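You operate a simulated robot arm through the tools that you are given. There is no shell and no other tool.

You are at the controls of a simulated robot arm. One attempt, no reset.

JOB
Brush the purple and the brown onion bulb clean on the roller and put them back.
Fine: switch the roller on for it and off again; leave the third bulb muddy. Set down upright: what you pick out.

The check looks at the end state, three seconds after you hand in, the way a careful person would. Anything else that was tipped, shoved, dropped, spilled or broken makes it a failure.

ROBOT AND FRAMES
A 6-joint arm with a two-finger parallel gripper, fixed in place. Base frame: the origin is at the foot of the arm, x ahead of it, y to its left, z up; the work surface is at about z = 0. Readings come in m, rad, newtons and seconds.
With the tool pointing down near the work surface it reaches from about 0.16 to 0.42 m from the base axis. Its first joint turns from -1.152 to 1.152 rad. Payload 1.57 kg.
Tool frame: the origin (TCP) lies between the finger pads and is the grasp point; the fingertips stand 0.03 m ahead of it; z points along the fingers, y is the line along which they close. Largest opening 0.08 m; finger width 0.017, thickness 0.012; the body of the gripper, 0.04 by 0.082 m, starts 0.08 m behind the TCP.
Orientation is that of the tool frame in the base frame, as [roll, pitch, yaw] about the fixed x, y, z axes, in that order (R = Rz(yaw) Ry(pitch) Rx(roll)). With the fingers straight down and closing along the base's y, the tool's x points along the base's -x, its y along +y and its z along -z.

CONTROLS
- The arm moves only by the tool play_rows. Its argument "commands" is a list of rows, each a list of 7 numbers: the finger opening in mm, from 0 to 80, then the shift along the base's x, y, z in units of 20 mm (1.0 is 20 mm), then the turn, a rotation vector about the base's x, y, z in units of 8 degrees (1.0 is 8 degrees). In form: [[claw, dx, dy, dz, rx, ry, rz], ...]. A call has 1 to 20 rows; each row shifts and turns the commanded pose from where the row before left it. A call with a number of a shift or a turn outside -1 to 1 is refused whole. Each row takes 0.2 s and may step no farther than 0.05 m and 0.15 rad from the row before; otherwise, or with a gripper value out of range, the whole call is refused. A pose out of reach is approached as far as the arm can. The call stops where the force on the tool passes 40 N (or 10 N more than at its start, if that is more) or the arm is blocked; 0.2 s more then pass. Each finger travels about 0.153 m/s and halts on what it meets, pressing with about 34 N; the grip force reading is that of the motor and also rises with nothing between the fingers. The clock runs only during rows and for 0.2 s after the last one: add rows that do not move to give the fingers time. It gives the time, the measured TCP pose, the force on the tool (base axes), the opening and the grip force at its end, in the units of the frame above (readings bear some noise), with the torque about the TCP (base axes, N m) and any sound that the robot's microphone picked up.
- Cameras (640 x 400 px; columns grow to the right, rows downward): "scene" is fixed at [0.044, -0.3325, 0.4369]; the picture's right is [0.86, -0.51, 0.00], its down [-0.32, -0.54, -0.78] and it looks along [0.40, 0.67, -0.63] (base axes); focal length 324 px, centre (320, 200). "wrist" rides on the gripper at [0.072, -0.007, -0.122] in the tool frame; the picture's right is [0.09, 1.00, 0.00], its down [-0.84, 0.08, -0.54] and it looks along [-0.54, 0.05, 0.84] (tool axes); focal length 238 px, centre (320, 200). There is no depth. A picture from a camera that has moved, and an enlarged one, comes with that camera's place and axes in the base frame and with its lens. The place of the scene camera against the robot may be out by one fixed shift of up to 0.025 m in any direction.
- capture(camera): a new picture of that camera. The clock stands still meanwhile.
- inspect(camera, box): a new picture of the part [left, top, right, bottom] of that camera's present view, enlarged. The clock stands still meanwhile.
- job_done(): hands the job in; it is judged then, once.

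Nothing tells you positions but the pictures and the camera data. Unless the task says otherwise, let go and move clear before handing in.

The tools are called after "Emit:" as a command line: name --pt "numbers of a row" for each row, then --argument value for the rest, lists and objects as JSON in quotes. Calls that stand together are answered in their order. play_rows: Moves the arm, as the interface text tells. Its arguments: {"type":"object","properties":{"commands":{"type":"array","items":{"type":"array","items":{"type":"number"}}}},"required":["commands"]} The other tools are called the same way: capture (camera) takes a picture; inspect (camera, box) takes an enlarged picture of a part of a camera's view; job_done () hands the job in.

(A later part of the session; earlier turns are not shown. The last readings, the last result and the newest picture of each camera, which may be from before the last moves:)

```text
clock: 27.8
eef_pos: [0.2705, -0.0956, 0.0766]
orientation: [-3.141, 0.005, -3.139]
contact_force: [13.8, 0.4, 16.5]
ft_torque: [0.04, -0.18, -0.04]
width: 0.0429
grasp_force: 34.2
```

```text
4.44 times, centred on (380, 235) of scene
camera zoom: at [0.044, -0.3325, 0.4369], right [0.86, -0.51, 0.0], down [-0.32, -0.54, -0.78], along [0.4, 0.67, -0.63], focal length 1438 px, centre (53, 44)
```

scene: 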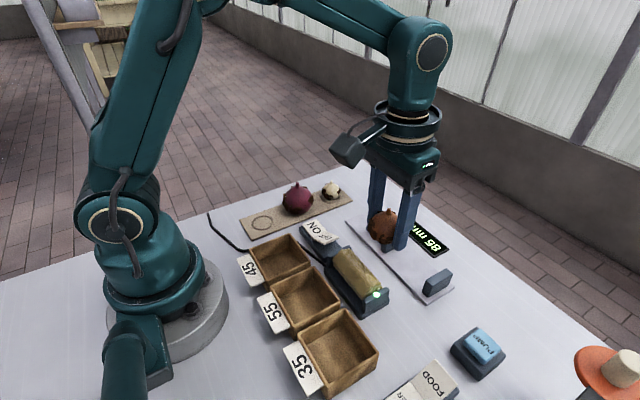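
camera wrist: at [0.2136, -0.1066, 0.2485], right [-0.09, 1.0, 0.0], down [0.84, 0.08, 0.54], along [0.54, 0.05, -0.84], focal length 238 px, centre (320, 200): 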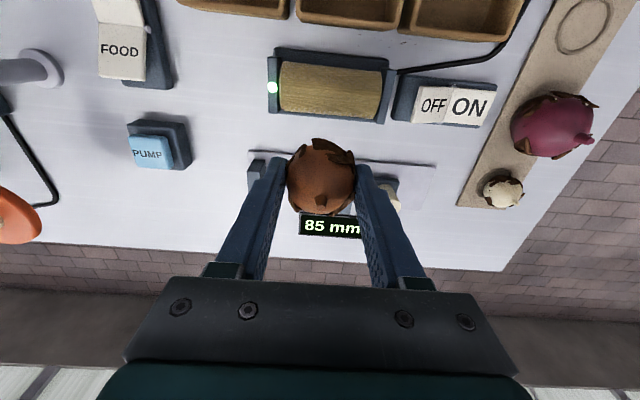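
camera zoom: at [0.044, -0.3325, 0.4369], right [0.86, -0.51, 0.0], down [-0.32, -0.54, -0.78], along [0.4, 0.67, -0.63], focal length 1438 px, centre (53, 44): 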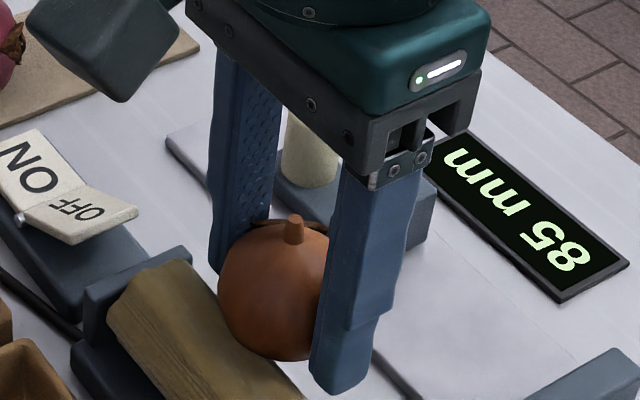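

Both mud patches on the bulb's -x side are gone, so the brush cleans the side facing the roller. Two remain on the +x side, so I'll lift over and present that side from the roller's -x flank.

Emit:
play_rows --pt "20 0.4 0 0.5 0 0 0" --pt "20 0 0 0.9 0 0 0" --pt "20 0 0 0.9 0 0 0" --pt "20 -0.8 0 0.2 0 0 0" --pt "20 -0.8 0 0 0 0 0" --pt "20 -0.8 0 0 0 0 0" --pt "20 -0.8 0 0 0 0 0" --pt "20 -0.8 0 0 0 0 0" --pt "20 0 0 0 0 0 0"

Emit:
inspect --camera "wrist" --box '[240, 80, 400, 280]'

Emit:
inspect --camera "scene" --box '[270, 160, 420, 320]'

```text
clock: 29.8
eef_pos: [0.1985, -0.0969, 0.1258]
orientation: [3.141, 0.001, -3.139]
contact_force: [0.3, -0.1, -0.9]
ft_torque: [-0.02, -0.02, -0.01]
width: 0.043
grasp_force: 33.9
```

```text
2.00 times, centred on (320, 180) of wrist
camera zoom: at [0.1255, -0.1041, 0.2481], right [-0.09, 1.0, 0.0], down [0.84, 0.08, 0.54], along [0.54, 0.05, -0.84], focal length 477 px, centre (320, 240)
```

zoom: 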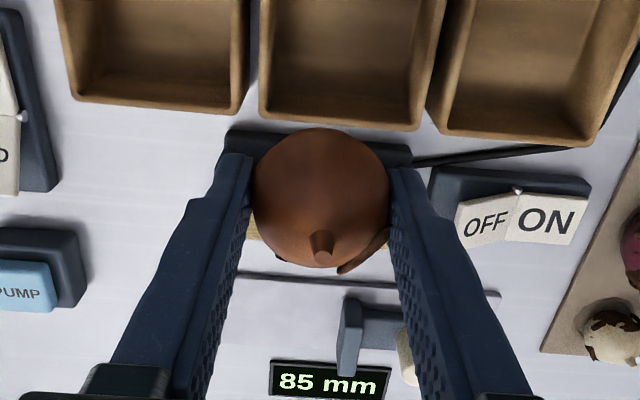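

```text
2.50 times, centred on (345, 240) of scene
camera zoom: at [0.044, -0.3325, 0.4369], right [0.86, -0.51, 0.0], down [-0.32, -0.54, -0.78], along [0.4, 0.67, -0.63], focal length 809 px, centre (258, 100)
```

zoom: 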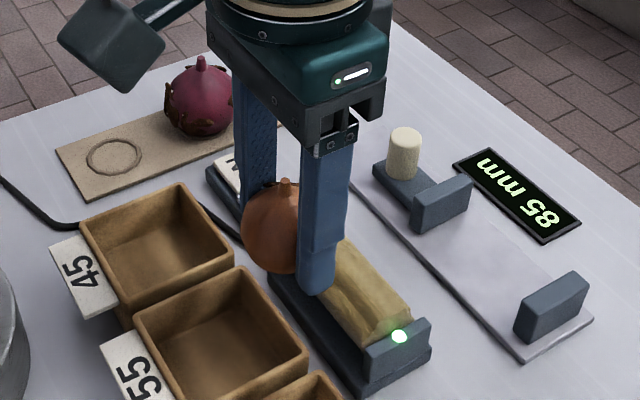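

Emit:
play_rows --pt "20 0 0 -0.9 0 0 0" --pt "20 0 0 -0.9 0 0 0" --pt "20 0 0 -0.4 0 0 0" --pt "20 0.15 0 -0.1 0 0 0" --pt "20 0 0 0 0 0 0"

Emit:
inspect --camera "wrist" --box '[240, 80, 400, 280]'

Emit:
inspect --camera "scene" --box '[270, 160, 420, 320]'

```text
clock: 31.0
eef_pos: [0.2017, -0.0953, 0.0782]
orientation: [-3.141, 0.003, -3.141]
contact_force: [-0.8, 0.0, -0.5]
ft_torque: [0.0, -0.03, 0.01]
width: 0.0431
grasp_force: 34.1
```

```text
2.00 times, centred on (320, 180) of wrist
camera zoom: at [0.129, -0.1035, 0.2013], right [-0.09, 1.0, 0.0], down [0.84, 0.08, 0.54], along [0.54, 0.05, -0.84], focal length 477 px, centre (320, 240)
```

zoom: 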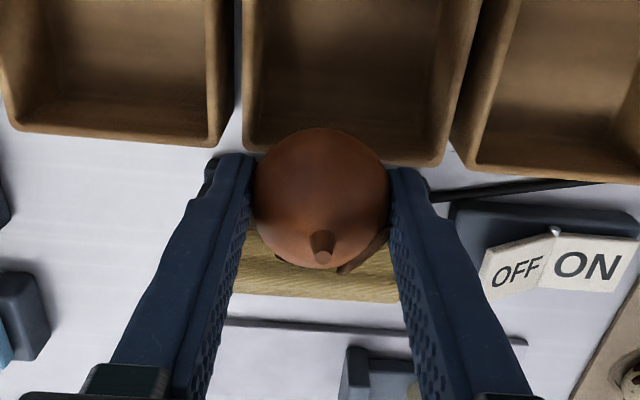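

```text
2.50 times, centred on (345, 240) of scene
camera zoom: at [0.044, -0.3325, 0.4369], right [0.86, -0.51, 0.0], down [-0.32, -0.54, -0.78], along [0.4, 0.67, -0.63], focal length 809 px, centre (258, 100)
```

zoom: 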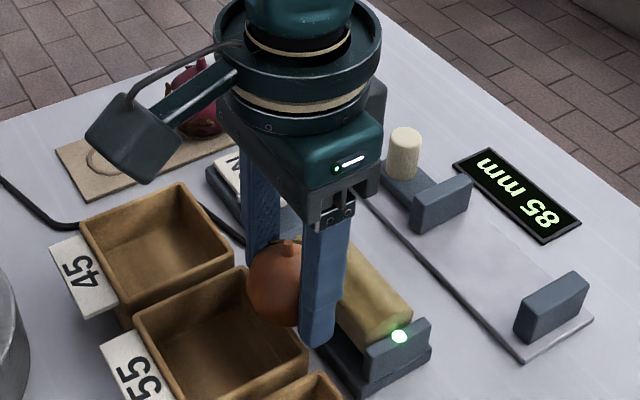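

Emit:
play_rows --pt "20 0.12 0 -0.05 0 0 0" --pt "20 0 0 0 0 0 0"

Emit:
play_rows --pt "20 0.1 0 0 0 0 0" --pt "20 0 0 0 0 0 0"

Emit:
play_rows --pt "20 0.1 0 0 0 0 0" --pt "20 0 0 0 0 0 0"

```text
clock: 31.6
eef_pos: [0.204, -0.0965, 0.0789]
orientation: [-3.141, 0.001, -3.138]
contact_force: [-0.1, 0.2, -0.6]
ft_torque: [-0.01, 0.02, 0.0]
width: 0.0429
grasp_force: 34.3
```

```text
clock: 32.2
eef_pos: [0.2047, -0.096, 0.0785]
orientation: [3.141, 0.001, -3.14]
contact_force: [0.6, 0.3, -1.2]
ft_torque: [0.01, 0.05, 0.03]
width: 0.0429
grasp_force: 33.8
```

```text
clock: 32.8
eef_pos: [0.2074, -0.0963, 0.0783]
orientation: [3.142, 0.002, -3.141]
contact_force: [-0.2, 0.5, -0.8]
ft_torque: [0.01, 0.04, -0.01]
width: 0.0431
grasp_force: 33.8
```

Emit:
play_rows --pt "20 0.08 0 -0.05 0 0 0" --pt "20 0 0 0 0 0 0"

Emit:
play_rows --pt "20 0.08 0 -0.05 0 0 0" --pt "20 0 0 0 0 0 0"

```text
clock: 33.4
eef_pos: [0.2091, -0.0965, 0.0768]
orientation: [-3.141, 0.003, -3.14]
contact_force: [0.6, 0.2, -1.0]
ft_torque: [0.01, 0.0, -0.01]
width: 0.0431
grasp_force: 34.1
```

```text
clock: 34.0
eef_pos: [0.2104, -0.0967, 0.0765]
orientation: [-3.141, 0.0, -3.14]
contact_force: [0.9, -0.4, 0.0]
ft_torque: [-0.02, -0.04, 0.03]
width: 0.0431
grasp_force: 34.0
```

Emit:
play_rows --pt "20 0.08 0 -0.05 0 0 0" --pt "20 0 0 0 0 0 0"

Emit:
play_rows --pt "20 0.08 0 -0.05 0 0 0" --pt "20 0 0 0 0 0 0"

```text
clock: 34.6
eef_pos: [0.2124, -0.0972, 0.0761]
orientation: [-3.141, 0.001, -3.139]
contact_force: [1.0, -0.2, -0.3]
ft_torque: [0.02, 0.02, -0.03]
width: 0.043
grasp_force: 34.0
```

```text
clock: 35.2
eef_pos: [0.2146, -0.0977, 0.074]
orientation: [-3.141, 0.002, -3.14]
contact_force: [-0.3, 0.1, 0.2]
ft_torque: [0.01, -0.01, 0.04]
width: 0.0431
grasp_force: 34.3
```

Emit:
inspect --camera "wrist" --box '[240, 80, 400, 280]'

Emit:
play_rows --pt "20 0.08 0 0 0 0 0" --pt "20 0 0 0 0 0 0"

```text
2.00 times, centred on (320, 180) of wrist
camera zoom: at [0.142, -0.1046, 0.197], right [-0.09, 1.0, 0.0], down [0.84, 0.08, 0.54], along [0.54, 0.05, -0.84], focal length 477 px, centre (320, 240)
```

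zoom: 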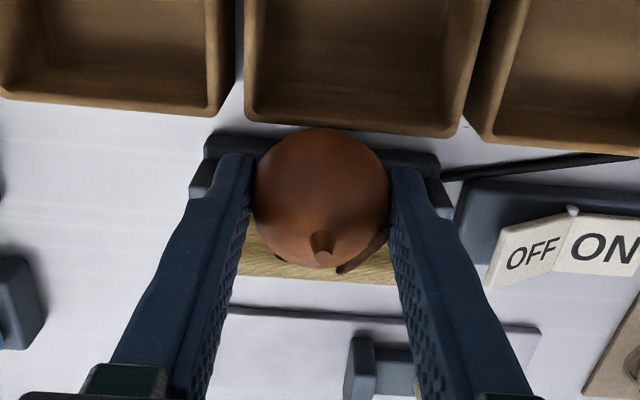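

```text
clock: 35.8
eef_pos: [0.2159, -0.0973, 0.0761]
orientation: [3.141, 0.002, -3.139]
contact_force: [-0.3, -0.7, -0.6]
ft_torque: [-0.05, -0.03, -0.01]
width: 0.043
grasp_force: 33.8
```

Emit:
play_rows --pt "20 0.1 0 0 0 0 0" --pt "20 0 0 0 0 0 0"

Emit:
play_rows --pt "20 0.07 0 -0.04 0 0 0" --pt "20 0 0 0 0 0 0"

```text
clock: 36.4
eef_pos: [0.2185, -0.0966, 0.0733]
orientation: [3.14, 0.002, -3.139]
contact_force: [0.0, -0.3, -0.2]
ft_torque: [-0.02, 0.02, -0.04]
width: 0.0431
grasp_force: 33.7
```

```text
clock: 37.0
eef_pos: [0.2191, -0.0958, 0.0731]
orientation: [-3.141, 0.001, -3.139]
contact_force: [-3.7, 1.4, 3.4]
ft_torque: [-0.02, 0.01, -0.02]
width: 0.0431
grasp_force: 33.2
```

There is light contact. I'll press slightly more and hold to brush this side.

Emit:
play_rows --pt "20 0.05 0 -0.03 0 0 0" --pt "20 0 0 0 0 0 0" --pt "20 0 0 0 0 0 0" --pt "20 0 0 0 0 0 0" --pt "20 0 0 0 0 0 0"

Emit:
inspect --camera "wrist" --box '[240, 80, 400, 280]'

Emit:
inspect --camera "scene" --box '[270, 160, 420, 320]'

```text
clock: 38.2
eef_pos: [0.2193, -0.0966, 0.0735]
orientation: [-3.141, 0.0, -3.141]
contact_force: [-16.7, -1.0, 16.6]
ft_torque: [-0.03, 0.17, -0.03]
width: 0.0429
grasp_force: 33.7
```

```text
2.00 times, centred on (320, 180) of wrist
camera zoom: at [0.1473, -0.104, 0.1961], right [-0.09, 1.0, 0.0], down [0.84, 0.08, 0.54], along [0.54, 0.05, -0.84], focal length 477 px, centre (320, 240)
```

zoom: 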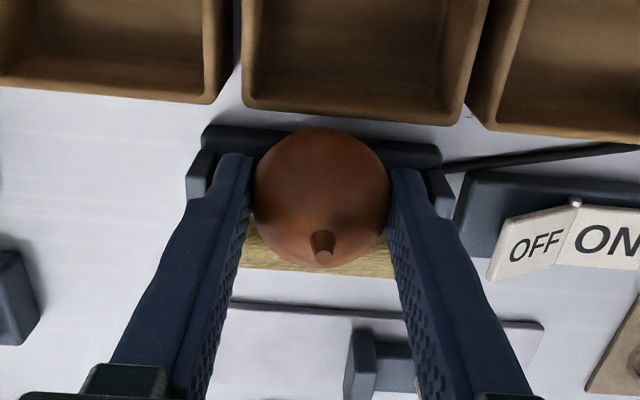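

```text
2.50 times, centred on (345, 240) of scene
camera zoom: at [0.044, -0.3325, 0.4369], right [0.86, -0.51, 0.0], down [-0.32, -0.54, -0.78], along [0.4, 0.67, -0.63], focal length 809 px, centre (258, 100)
```

zoom: 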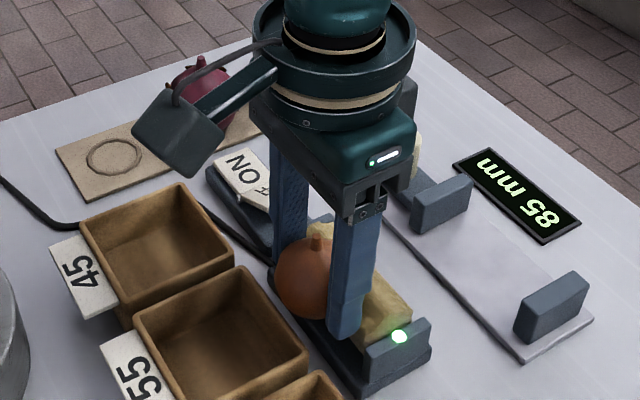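

The remaining patches look gone too. I'll back off, lift, and check the bulb all round.

Emit:
play_rows --pt "20 -0.3 0 0.4 0 0 0" --pt "20 0 0 0.9 0 0 0" --pt "20 0 0 0.9 0 0 0" --pt "20 0 0 0.6 0 0 0" --pt "20 0 0 0 0 0 0"

Emit:
inspect --camera "wrist" --box '[240, 80, 400, 240]'

Emit:
inspect --camera "scene" --box '[290, 160, 400, 280]'

```text
clock: 39.4
eef_pos: [0.213, -0.0951, 0.1291]
orientation: [-3.141, 0.003, -3.141]
contact_force: [-0.6, 0.2, -0.3]
ft_torque: [-0.01, 0.0, 0.01]
width: 0.043
grasp_force: 33.9
```

```text
2.50 times, centred on (320, 160) of wrist
camera zoom: at [0.1413, -0.1025, 0.2523], right [-0.09, 1.0, 0.0], down [0.84, 0.08, 0.54], along [0.54, 0.05, -0.84], focal length 596 px, centre (320, 300)
```

zoom: 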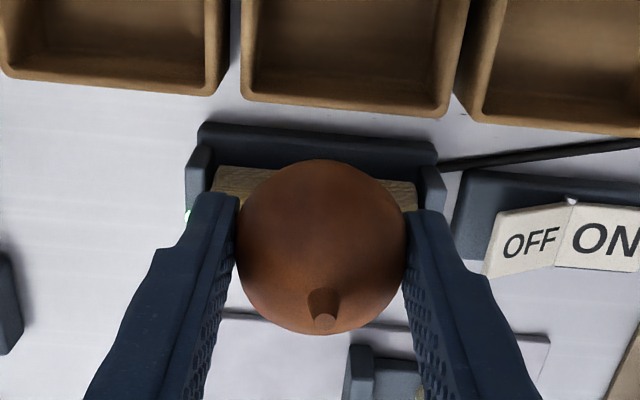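

```text
3.33 times, centred on (345, 220) of scene
camera zoom: at [0.044, -0.3325, 0.4369], right [0.86, -0.51, 0.0], down [-0.32, -0.54, -0.78], along [0.4, 0.67, -0.63], focal length 1079 px, centre (237, 133)
```

zoom: 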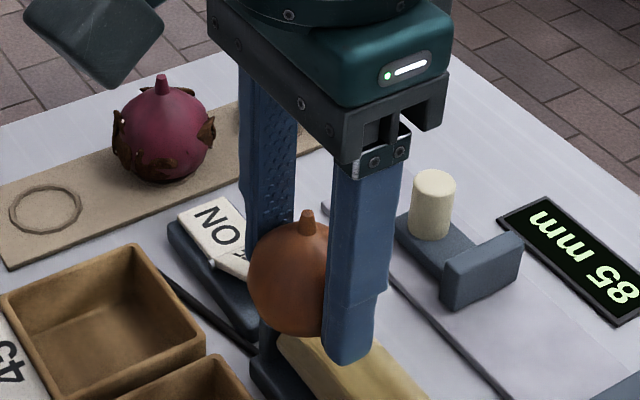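

The bulb looks clean from both cameras. Before returning it I'll check how upright it hangs in the grip.

Emit:
inspect --camera "scene" --box '[350, 215, 400, 270]'

Emit:
inspect --camera "wrist" --box '[280, 130, 360, 230]'

Emit:
inspect --camera "scene" --box '[340, 210, 390, 270]'

```text
7.27 times, centred on (375, 242) of scene
camera zoom: at [0.044, -0.3325, 0.4369], right [0.86, -0.51, 0.0], down [-0.32, -0.54, -0.78], along [0.4, 0.67, -0.63], focal length 2353 px, centre (-80, -109)
```

zoom: 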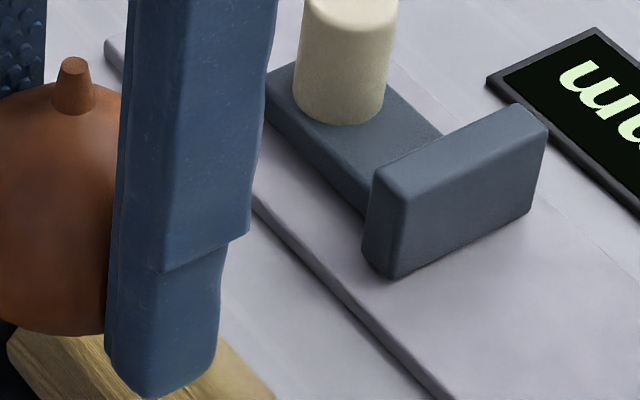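

```text
4.00 times, centred on (320, 180) of wrist
camera zoom: at [0.1413, -0.1025, 0.2523], right [-0.09, 1.0, 0.0], down [0.84, 0.08, 0.54], along [0.54, 0.05, -0.84], focal length 953 px, centre (320, 280)
```

zoom: 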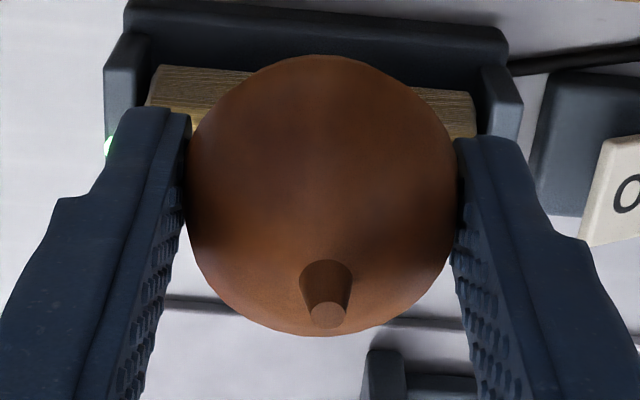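

```text
6.67 times, centred on (365, 240) of scene
camera zoom: at [0.044, -0.3325, 0.4369], right [0.86, -0.51, 0.0], down [-0.32, -0.54, -0.78], along [0.4, 0.67, -0.63], focal length 2157 px, centre (20, -67)
```

zoom: 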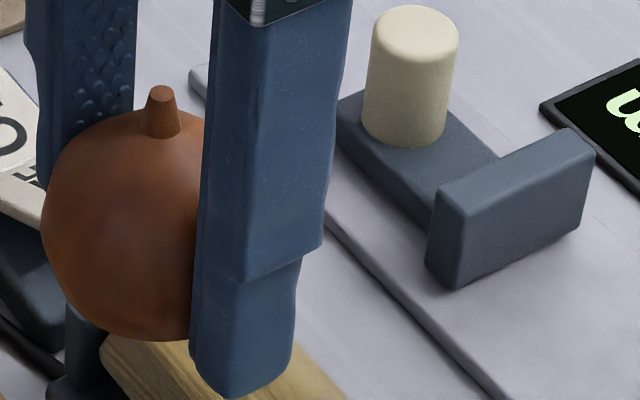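

The bulb hangs essentially upright. Now I'll carry it back above its ring seat.

Emit:
play_rows --pt "20 -0.1 0.5 0 0 0 0" --pt "20 -0.15 0.92 0 0 0 0" --pt "20 -0.16 0.95 0 0 0 0" --pt "20 -0.16 0.95 0 0 0 0" --pt "20 -0.16 0.95 0 0 0 0" --pt "20 -0.16 0.95 0 0 0 0" --pt "20 -0.16 0.95 0 0 0 0" --pt "20 -0.16 0.95 0 0 0 0" --pt "20 -0.16 0.95 0 0 0 0" --pt "20 -0.16 0.95 0 0 0 0" --pt "20 -0.16 0.72 0 0 0 0" --pt "20 -0.07 0.45 0 0 0 0" --pt "20 0 0 0 0 0 0"

Emit:
inspect --camera "wrist" --box '[260, 80, 380, 220]'

Emit:
inspect --camera "scene" --box '[225, 140, 305, 245]'

```text
clock: 42.2
eef_pos: [0.1788, 0.1082, 0.1291]
orientation: [-3.141, 0.001, -3.14]
contact_force: [0.3, -0.4, -0.7]
ft_torque: [0.02, 0.01, 0.05]
width: 0.043
grasp_force: 33.5
```

```text
2.86 times, centred on (320, 150) of wrist
camera zoom: at [0.1062, 0.1008, 0.251], right [-0.09, 1.0, 0.0], down [0.84, 0.08, 0.54], along [0.54, 0.05, -0.84], focal length 681 px, centre (320, 343)
```

zoom: 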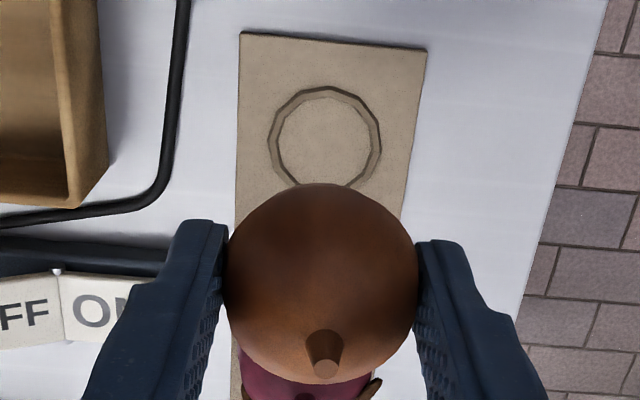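

```text
3.81 times, centred on (265, 192) of scene
camera zoom: at [0.044, -0.3325, 0.4369], right [0.86, -0.51, 0.0], down [-0.32, -0.54, -0.78], along [0.4, 0.67, -0.63], focal length 1233 px, centre (530, 229)
```

zoom: 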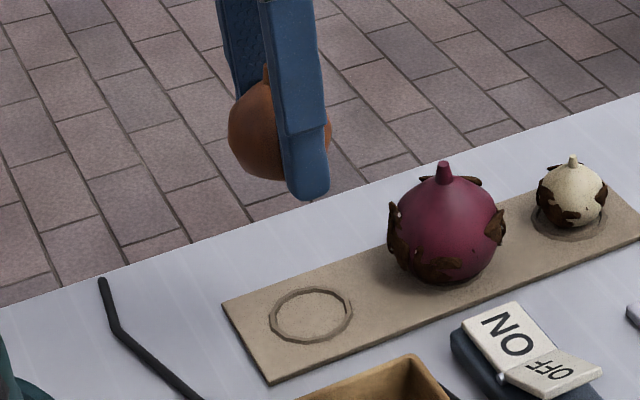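

The ring seat is at about (0.178,0.109), and the bulb is above it. I'll lower to just over the seat and check.

Emit:
play_rows --pt "20 0.02 0.03 -0.9 0 0 0" --pt "20 0 0 -0.9 0 0 0" --pt "20 0 0 -0.9 0 0 0" --pt "20 0 0 -0.9 0 0 0" --pt "20 0 0 -0.5 0 0 0" --pt "20 0 0 0 0 0 0"

Emit:
inspect --camera "scene" --box '[230, 170, 310, 240]'

Emit:
inspect --camera "wrist" --box '[240, 100, 400, 250]'

```text
clock: 43.6
eef_pos: [0.1798, 0.1093, 0.0481]
orientation: [3.141, 0.001, -3.139]
contact_force: [0.6, -0.6, -0.7]
ft_torque: [-0.01, 0.02, -0.01]
width: 0.0429
grasp_force: 34.2
```

```text
5.71 times, centred on (270, 205) of scene
camera zoom: at [0.044, -0.3325, 0.4369], right [0.86, -0.51, 0.0], down [-0.32, -0.54, -0.78], along [0.4, 0.67, -0.63], focal length 1849 px, centre (606, 171)
```

zoom: 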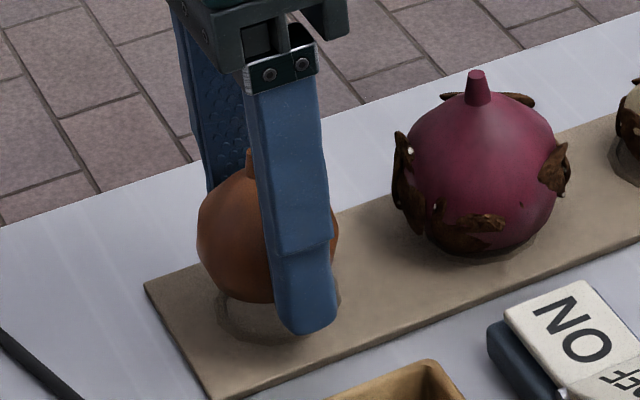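

```text
2.67 times, centred on (320, 175) of wrist
camera zoom: at [0.1074, 0.101, 0.1704], right [-0.09, 1.0, 0.0], down [0.84, 0.08, 0.54], along [0.54, 0.05, -0.84], focal length 636 px, centre (320, 267)
```

zoom: 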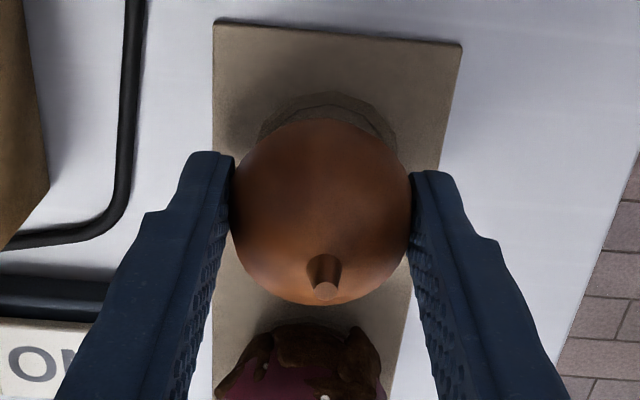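

Emit:
play_rows --pt "20 0 0 -0.2 0 0 0" --pt "20 0 0 -0.1 0 0 0" --pt "20 0 0 0 0 0 0"

Emit:
play_rows --pt "20 0 0 -0.1 0 0 0" --pt "20 0 0 0 0 0 0"

Emit:
play_rows --pt "20 0 0 -0.08 0 0 0" --pt "20 0 0 0 0 0 0"

```text
clock: 44.4
eef_pos: [0.1809, 0.1072, 0.0406]
orientation: [-3.141, 0.002, -3.14]
contact_force: [0.9, 0.1, -0.2]
ft_torque: [-0.01, 0.01, 0.0]
width: 0.0427
grasp_force: 34.2
```

```text
clock: 45.0
eef_pos: [0.1785, 0.1076, 0.0404]
orientation: [3.141, 0.002, -3.139]
contact_force: [-0.5, 0.2, 0.7]
ft_torque: [0.03, 0.01, 0.03]
width: 0.0432
grasp_force: 34.4
```

```text
clock: 45.6
eef_pos: [0.18, 0.1092, 0.038]
orientation: [3.141, 0.003, 3.141]
contact_force: [0.2, -0.7, -0.5]
ft_torque: [0.04, -0.04, 0.01]
width: 0.0428
grasp_force: 33.9
```

Emit:
play_rows --pt "20 0 0 -0.08 0 0 0" --pt "20 0 0 0 0 0 0"

Emit:
play_rows --pt "20 0 0 -0.08 0 0 0" --pt "20 0 0 0 0 0 0"

Emit:
inspect --camera "scene" --box '[230, 170, 310, 240]'

```text
clock: 46.2
eef_pos: [0.1793, 0.108, 0.0367]
orientation: [3.141, 0.002, -3.14]
contact_force: [-0.4, 0.6, 3.9]
ft_torque: [0.09, 0.02, -0.02]
width: 0.0432
grasp_force: 33.8
```

```text
clock: 46.8
eef_pos: [0.1794, 0.1076, 0.0357]
orientation: [3.141, 0.003, -3.14]
contact_force: [1.9, -8.0, 27.5]
ft_torque: [-0.14, 0.12, 0.05]
width: 0.0431
grasp_force: 34.1
```

```text
5.71 times, centred on (270, 205) of scene
camera zoom: at [0.044, -0.3326, 0.4369], right [0.86, -0.51, 0.0], down [-0.32, -0.54, -0.78], along [0.4, 0.67, -0.63], focal length 1849 px, centre (606, 171)
```

zoom: 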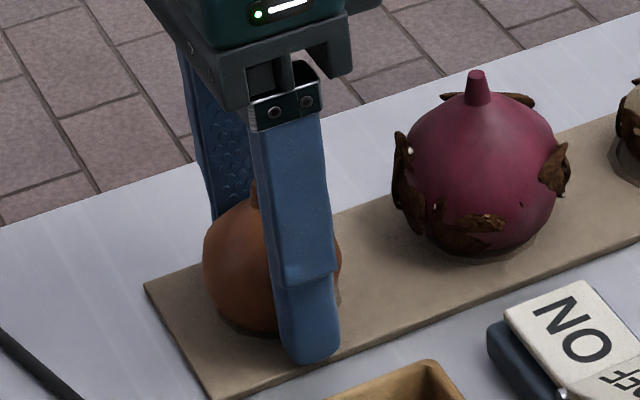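

The bulb is seated, so I'll ease off about 1 mm and open slowly.

Emit:
play_rows --pt "20 0 -0.02 0.06 0 0 0" --pt "20 0 0 0 0 0 0"

Emit:
play_rows --pt "46 0 0 0 0 0 0" --pt "52 0 0 0 0 0 0" --pt "60 0 0 0 0 0 0" --pt "60 0 0 0 0 0 0"

Emit:
inspect --camera "wrist" --box '[240, 100, 400, 250]'

Emit:
inspect --camera "scene" --box '[230, 170, 310, 240]'

```text
clock: 47.4
eef_pos: [0.1772, 0.108, 0.0361]
orientation: [3.141, -0.002, 3.141]
contact_force: [-0.3, -0.5, -1.0]
ft_torque: [0.0, -0.01, 0.0]
width: 0.0433
grasp_force: 33.8
```

```text
clock: 48.4
eef_pos: [0.1786, 0.1087, 0.0368]
orientation: [-3.141, 0.002, -3.14]
contact_force: [-0.6, 0.4, 0.4]
ft_torque: [-0.03, -0.01, 0.03]
width: 0.0599
grasp_force: 0.0
```

```text
2.67 times, centred on (320, 175) of wrist
camera zoom: at [0.1069, 0.1008, 0.1586], right [-0.09, 1.0, 0.0], down [0.84, 0.08, 0.54], along [0.54, 0.05, -0.84], focal length 636 px, centre (320, 267)
```

zoom: 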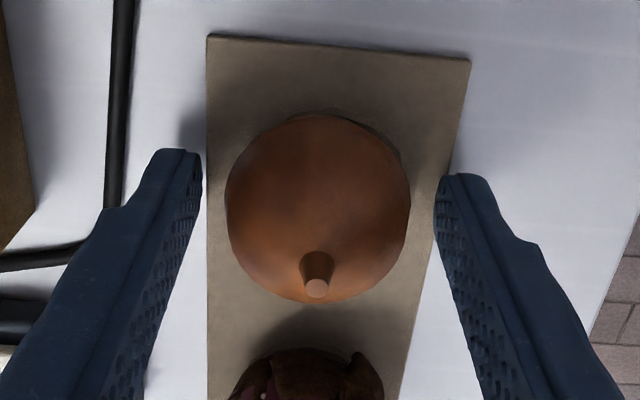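

```text
5.71 times, centred on (270, 205) of scene
camera zoom: at [0.044, -0.3325, 0.4369], right [0.86, -0.51, 0.0], down [-0.32, -0.54, -0.78], along [0.4, 0.67, -0.63], focal length 1849 px, centre (606, 171)
```

zoom: 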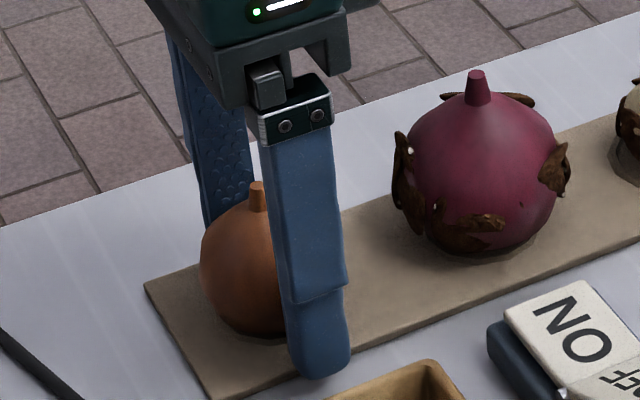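

Brown is released and standing. I'll lift straight up and inspect it.

Emit:
play_rows --pt "64 0 0 0.5 0 0 0" --pt "64 0 0 0.9 0 0 0" --pt "64 0 0 0.9 0 0 0" --pt "64 0 0 0.9 0 0 0" --pt "64 0 0 0.9 0 0 0" --pt "64 0 0 0 0 0 0"

Emit:
inspect --camera "wrist" --box '[260, 70, 380, 250]'

Emit:
inspect --camera "scene" --box '[235, 180, 325, 245]'

```text
clock: 49.8
eef_pos: [0.1792, 0.1084, 0.1206]
orientation: [-3.141, 0.003, -3.14]
contact_force: [-0.6, 0.2, -1.0]
ft_torque: [-0.01, 0.01, 0.02]
width: 0.0638
grasp_force: 0.1
```

```text
2.22 times, centred on (320, 160) of wrist
camera zoom: at [0.1073, 0.1011, 0.2426], right [-0.09, 1.0, 0.0], down [0.84, 0.08, 0.54], along [0.54, 0.05, -0.84], focal length 530 px, centre (320, 289)
```

zoom: 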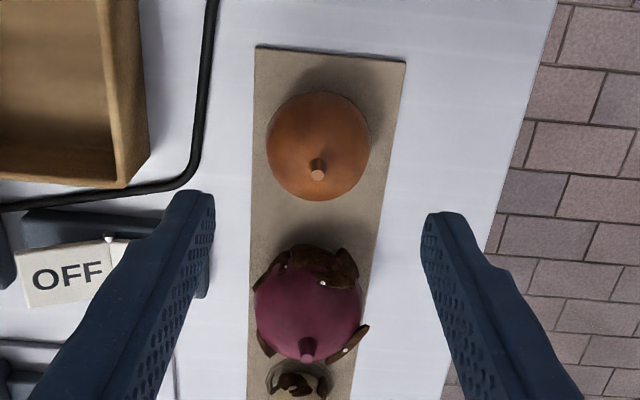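

```text
6.15 times, centred on (280, 212) of scene
camera zoom: at [0.044, -0.3325, 0.4369], right [0.86, -0.51, 0.0], down [-0.32, -0.54, -0.78], along [0.4, 0.67, -0.63], focal length 1991 px, centre (566, 123)
```

zoom: 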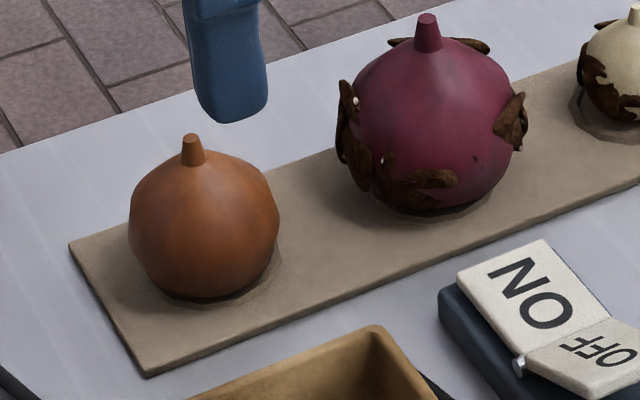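

Brown is clean, upright and back in exactly its original spot. Now I'll move above the purple bulb at about (0.256,0.109).

Emit:
play_rows --pt "74 0.5 0 0.2 0 0 0" --pt "74 0.8 0 0 0 0 0" --pt "74 0.8 0.03 0 0 0 0" --pt "74 0.8 0 0 0 0 0" --pt "74 0.7 0 0 0 0 0" --pt "74 0.25 0 0 0 0 0" --pt "74 0 0 0 0 0 0"

Emit:
inspect --camera "wrist" --box '[260, 70, 380, 250]'

Emit:
inspect --camera "wrist" --box '[280, 110, 360, 170]'

```text
clock: 51.4
eef_pos: [0.2562, 0.1083, 0.1223]
orientation: [-3.14, -0.001, -3.14]
contact_force: [-0.1, -0.4, -0.6]
ft_torque: [0.0, -0.01, 0.03]
width: 0.0741
grasp_force: 0.0
```

```text
2.22 times, centred on (320, 160) of wrist
camera zoom: at [0.1838, 0.1005, 0.2445], right [-0.09, 1.0, 0.0], down [0.84, 0.08, 0.54], along [0.54, 0.05, -0.84], focal length 530 px, centre (320, 289)
```

zoom: 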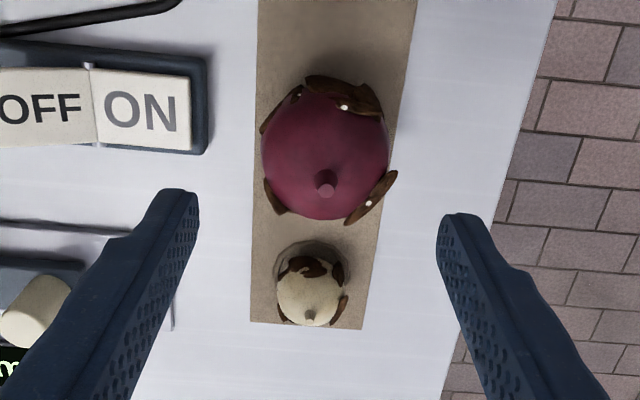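

```text
6.67 times, centred on (320, 140) of wrist
camera zoom: at [0.1838, 0.1005, 0.2445], right [-0.09, 1.0, 0.0], down [0.84, 0.08, 0.54], along [0.54, 0.05, -0.84], focal length 1589 px, centre (320, 600)
```

zoom: 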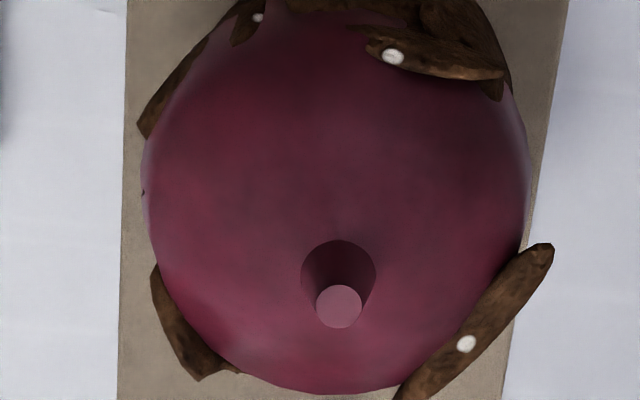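

I'm centred over the purple bulb. Descending around it with the fingers open to 74 mm.

Emit:
play_rows --pt "74 0 0.03 -0.9 0 0 0" --pt "74 0 0 -0.9 0 0 0" --pt "74 0 0 -0.9 0 0 0" --pt "74 0 0 -0.9 0 0 0" --pt "74 0 0 -0.3 0 0 0" --pt "74 0 0 0 0 0 0"

Emit:
inspect --camera "wrist" --box '[220, 80, 420, 250]'

Emit:
inspect --camera "scene" --box '[250, 150, 360, 240]'

```text
clock: 52.8
eef_pos: [0.2574, 0.1089, 0.0439]
orientation: [-3.141, 0.0, -3.14]
contact_force: [0.4, 0.4, -0.1]
ft_torque: [-0.02, 0.0, 0.02]
width: 0.074
grasp_force: 0.0
```

```text
2.35 times, centred on (320, 165) of wrist
camera zoom: at [0.1847, 0.1014, 0.1659], right [-0.09, 1.0, 0.0], down [0.84, 0.08, 0.54], along [0.54, 0.05, -0.84], focal length 561 px, centre (320, 282)
```

zoom: 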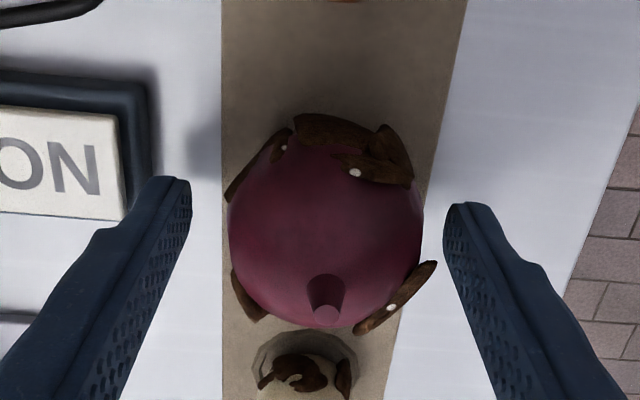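

```text
4.44 times, centred on (305, 195) of scene
camera zoom: at [0.044, -0.3325, 0.4369], right [0.86, -0.51, 0.0], down [-0.32, -0.54, -0.78], along [0.4, 0.67, -0.63], focal length 1438 px, centre (387, 222)
```

zoom: 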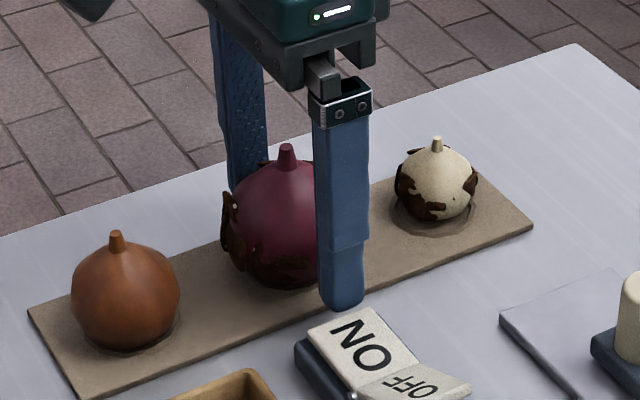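

Emit:
play_rows --pt "74 0 0 -0.15 0 0 0" --pt "74 0 0 -0.1 0 0 0" --pt "74 0 0 0 0 0 0"

Emit:
play_rows --pt "62 0 0 0 0 0 0" --pt "25 0 0 0 0 0 0" --pt "25 0 0 0 0 0 0" --pt "25 0 0 0 0 0 0"

Emit:
inspect --camera "wrist" --box '[220, 80, 420, 250]'

Emit:
inspect --camera "scene" --box '[250, 150, 360, 240]'

```text
clock: 53.6
eef_pos: [0.2578, 0.1094, 0.0387]
orientation: [-3.141, 0.001, -3.14]
contact_force: [0.3, -0.6, -0.1]
ft_torque: [0.02, 0.01, -0.03]
width: 0.0741
grasp_force: 0.1
```

```text
clock: 54.6
eef_pos: [0.2574, 0.1102, 0.0381]
orientation: [3.141, 0.003, -3.14]
contact_force: [-0.3, 0.0, -0.6]
ft_torque: [-0.01, 0.01, 0.0]
width: 0.0535
grasp_force: 34.0
```

```text
2.35 times, centred on (320, 165) of wrist
camera zoom: at [0.1854, 0.1016, 0.1612], right [-0.09, 1.0, 0.0], down [0.84, 0.08, 0.54], along [0.54, 0.05, -0.84], focal length 561 px, centre (320, 282)
```

zoom: 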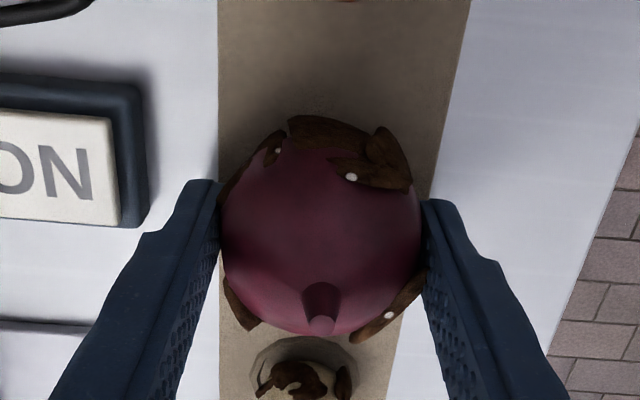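

```text
4.44 times, centred on (305, 195) of scene
camera zoom: at [0.044, -0.3325, 0.4369], right [0.86, -0.51, 0.0], down [-0.32, -0.54, -0.78], along [0.4, 0.67, -0.63], focal length 1438 px, centre (387, 222)
```

zoom: 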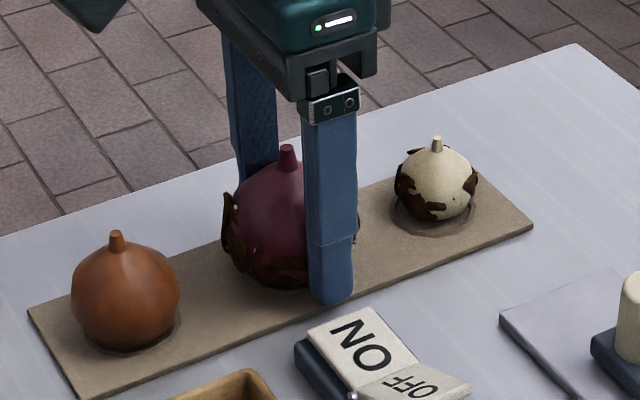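

Purple is gripped at 53.5 mm without shifting. I'll lift it slowly.

Emit:
play_rows --pt "25 0 0 0.1 0 0 0" --pt "25 0 0 0.2 0 0 0" --pt "25 0 0 0.3 0 0 0" --pt "25 0 0 0.4 0 0 0" --pt "25 0 0 0 0 0 0"

Emit:
inspect --camera "scene" --box '[250, 150, 360, 240]'

```text
clock: 55.8
eef_pos: [0.2554, 0.1095, 0.0604]
orientation: [-3.141, 0.003, -3.14]
contact_force: [-0.5, 0.3, -1.0]
ft_torque: [0.02, 0.02, -0.02]
width: 0.0539
grasp_force: 34.0
```

```text
4.44 times, centred on (305, 195) of scene
camera zoom: at [0.044, -0.3325, 0.4369], right [0.86, -0.51, 0.0], down [-0.32, -0.54, -0.78], along [0.4, 0.67, -0.63], focal length 1438 px, centre (387, 222)
```

zoom: 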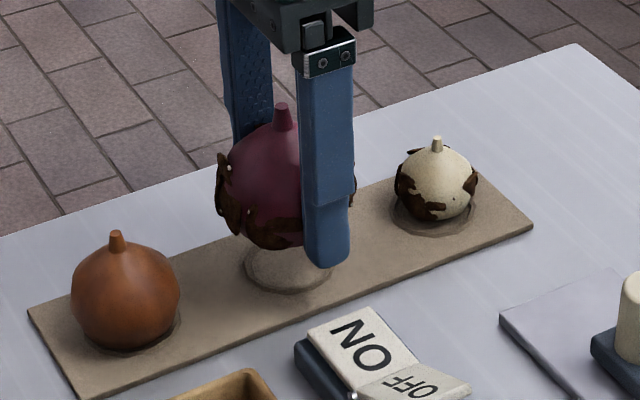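

Held well. I'll raise it and carry it to the roller's +x side.

Emit:
play_rows --pt "25 0 0 0.7 0 0 0" --pt "25 0 0 0.9 0 0 0" --pt "25 0 0 0.9 0 0 0" --pt "25 0 0 0.9 0 0 0" --pt "25 0.1 -0.5 0 0 0 0" --pt "25 0.15 -0.9 0 0 0 0" --pt "25 0.15 -0.9 0 0 0 0" --pt "25 0.15 -0.9 0 0 0 0" --pt "25 0.15 -0.9 0 0 0 0" --pt "25 0.15 -0.9 0 0 0 0" --pt "25 0.15 -0.9 0 0 0 0" --pt "25 0.15 -0.9 0 0 0 0" --pt "25 0.15 -0.9 0 0 0 0" --pt "25 0.15 -0.9 0 0 0 0" --pt "25 0.15 -0.9 0 0 0 0" --pt "25 0.1 -0.75 0 0 0 0" --pt "25 0 0 0 0 0 0"

Emit:
inspect --camera "wrist" --box '[240, 30, 420, 230]'

Emit:
inspect --camera "scene" --box '[310, 170, 450, 330]'

```text
clock: 59.4
eef_pos: [0.2894, -0.0944, 0.1271]
orientation: [-3.141, 0.003, -3.139]
contact_force: [0.3, 0.9, -1.0]
ft_torque: [-0.03, -0.01, 0.02]
width: 0.0533
grasp_force: 33.9
```

```text
2.00 times, centred on (330, 130) of wrist
camera zoom: at [0.2174, -0.1024, 0.2483], right [-0.09, 1.0, 0.0], down [0.84, 0.08, 0.54], along [0.54, 0.05, -0.84], focal length 477 px, centre (300, 340)
```

zoom: 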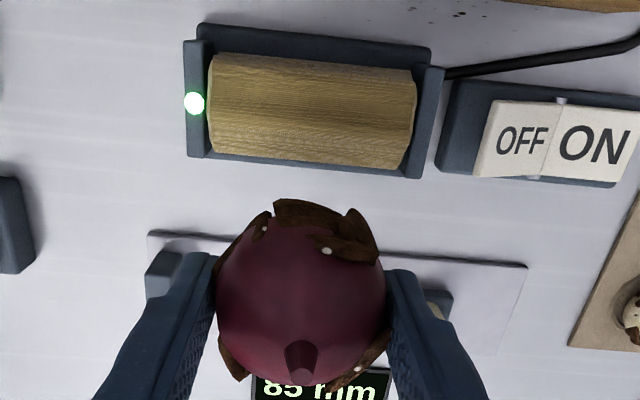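

```text
2.50 times, centred on (380, 250) of scene
camera zoom: at [0.044, -0.3325, 0.4369], right [0.86, -0.51, 0.0], down [-0.32, -0.54, -0.78], along [0.4, 0.67, -0.63], focal length 809 px, centre (170, 75)
```

zoom: 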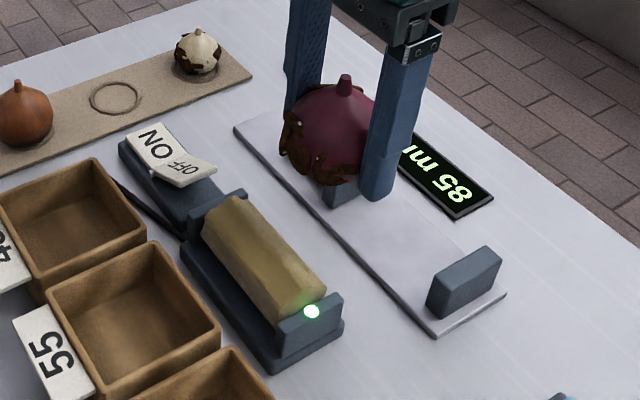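

Emit:
play_rows --pt "25 0 0 -0.9 0 0 0" --pt "25 0 0 -0.9 0 0 0" --pt "25 0 0 -0.6 0 0 0" --pt "25 -0.25 0 0 0 0 0" --pt "25 -0.1 0 0 0 0 0" --pt "25 0 0 0 0 0 0"

Emit:
inspect --camera "wrist" --box '[240, 30, 420, 230]'

Emit:
inspect --camera "scene" --box '[310, 170, 450, 330]'

```text
clock: 60.8
eef_pos: [0.2835, -0.096, 0.0796]
orientation: [-3.141, 0.002, -3.141]
contact_force: [0.9, -1.3, -1.5]
ft_torque: [0.02, -0.02, 0.01]
width: 0.0532
grasp_force: 34.3
```

```text
2.00 times, centred on (330, 130) of wrist
camera zoom: at [0.2111, -0.1039, 0.2016], right [-0.09, 1.0, 0.0], down [0.84, 0.08, 0.54], along [0.54, 0.05, -0.84], focal length 477 px, centre (300, 340)
```

zoom: 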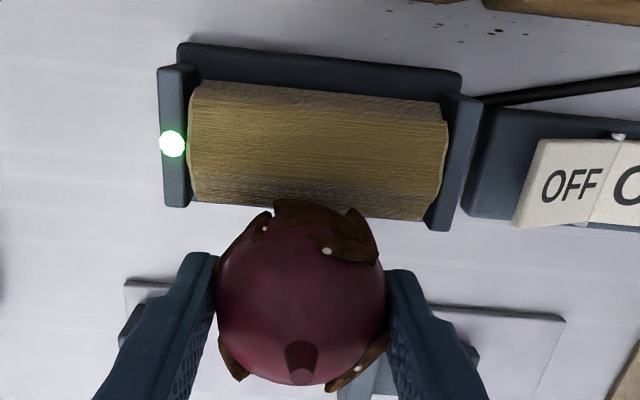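

```text
2.50 times, centred on (380, 250) of scene
camera zoom: at [0.044, -0.3325, 0.4369], right [0.86, -0.51, 0.0], down [-0.32, -0.54, -0.78], along [0.4, 0.67, -0.63], focal length 809 px, centre (170, 75)
```

zoom: 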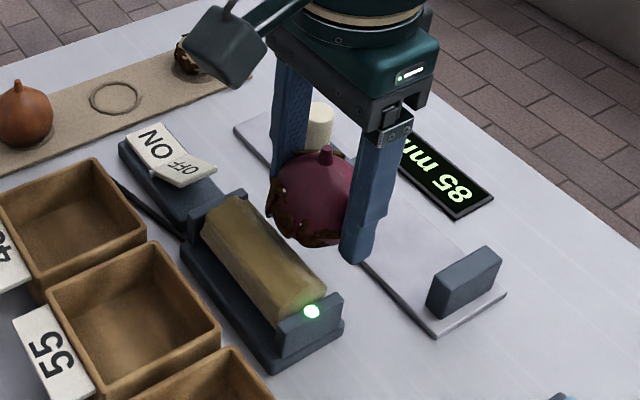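

Emit:
play_rows --pt "25 -0.1 0 -0.05 0 0 0" --pt "25 0 0 0 0 0 0"

Emit:
play_rows --pt "25 -0.1 0 -0.03 0 0 0" --pt "25 0 0 0 0 0 0"

Emit:
play_rows --pt "25 -0.08 0 0 0 0 0" --pt "25 0 0 0 0 0 0"

```text
clock: 61.4
eef_pos: [0.281, -0.0979, 0.0789]
orientation: [3.141, 0.003, -3.14]
contact_force: [-0.2, -0.8, -0.5]
ft_torque: [0.01, 0.01, 0.02]
width: 0.0535
grasp_force: 33.7
```

```text
clock: 62.0
eef_pos: [0.2798, -0.0963, 0.0777]
orientation: [-3.141, 0.003, -3.139]
contact_force: [0.2, 0.6, -0.3]
ft_torque: [0.0, 0.01, 0.0]
width: 0.0537
grasp_force: 34.6
```

```text
clock: 62.6
eef_pos: [0.278, -0.0961, 0.0763]
orientation: [3.142, -0.001, 3.141]
contact_force: [-0.5, 0.3, -1.2]
ft_torque: [-0.03, 0.02, -0.01]
width: 0.0531
grasp_force: 34.4
```

Emit:
play_rows --pt "25 -0.07 0 0 0 0 0" --pt "25 0 0 0 0 0 0"

Emit:
play_rows --pt "25 -0.07 0 0 0 0 0" --pt "25 0 0 0 0 0 0"

```text
clock: 63.2
eef_pos: [0.2774, -0.0966, 0.0771]
orientation: [-3.141, 0.002, -3.139]
contact_force: [0.3, -0.7, -0.9]
ft_torque: [-0.01, 0.01, -0.02]
width: 0.0533
grasp_force: 33.9
```

```text
clock: 63.8
eef_pos: [0.275, -0.0948, 0.0769]
orientation: [-3.14, 0.002, -3.141]
contact_force: [0.2, 0.6, -1.2]
ft_torque: [-0.02, 0.02, 0.0]
width: 0.0535
grasp_force: 34.3
```

Emit:
play_rows --pt "25 -0.05 0 -0.05 0 0 0" --pt "25 0 0 0 0 0 0"

Emit:
play_rows --pt "25 -0.04 0 -0.04 0 0 0" --pt "25 0 0 0 0 0 0"

```text
clock: 64.4
eef_pos: [0.2739, -0.0963, 0.0761]
orientation: [3.142, 0.004, -3.139]
contact_force: [2.4, -1.3, 2.0]
ft_torque: [0.01, -0.01, -0.01]
width: 0.0537
grasp_force: 33.8
```

```text
clock: 65.0
eef_pos: [0.274, -0.0954, 0.0772]
orientation: [-3.14, 0.005, -3.139]
contact_force: [7.5, -0.1, 8.6]
ft_torque: [-0.01, -0.09, -0.01]
width: 0.0534
grasp_force: 33.5
```

Purple is now in contact with the roller at a similar force to before. I'll hold it for a good second.

Emit:
play_rows --pt "25 0 0 0 0 0 0" --pt "25 0 0 0 0 0 0" --pt "25 0 0 0 0 0 0" --pt "25 0 0 0 0 0 0" --pt "25 0 0 0 0 0 0"

Emit:
inspect --camera "wrist" --box '[240, 80, 400, 230]'

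Emit:
inspect --camera "scene" --box '[330, 190, 430, 280]'

```text
clock: 66.2
eef_pos: [0.2742, -0.0956, 0.0764]
orientation: [3.141, 0.005, -3.14]
contact_force: [13.2, -0.1, 15.8]
ft_torque: [0.02, -0.09, 0.01]
width: 0.0532
grasp_force: 33.5
```

```text
2.67 times, centred on (320, 155) of wrist
camera zoom: at [0.2014, -0.103, 0.1989], right [-0.09, 1.0, 0.0], down [0.83, 0.08, 0.55], along [0.54, 0.05, -0.84], focal length 636 px, centre (320, 320)
```

zoom: 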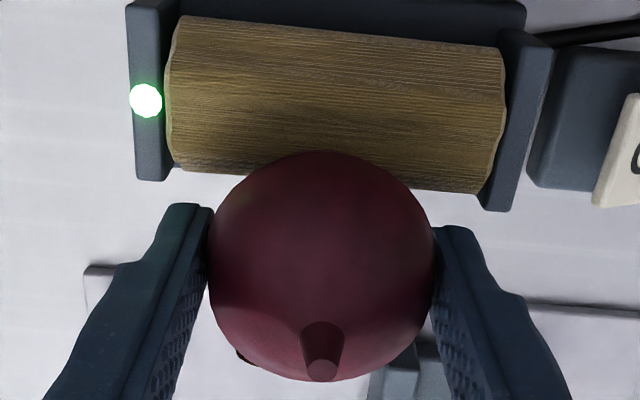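

```text
4.44 times, centred on (380, 235) of scene
camera zoom: at [0.044, -0.3325, 0.4369], right [0.86, -0.51, 0.0], down [-0.32, -0.54, -0.78], along [0.4, 0.67, -0.63], focal length 1438 px, centre (53, 44)
```

zoom: 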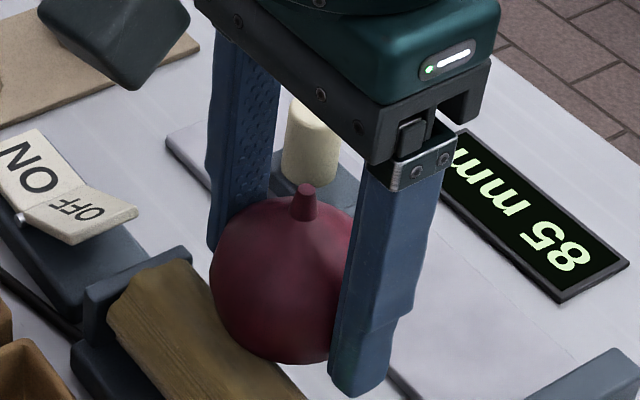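

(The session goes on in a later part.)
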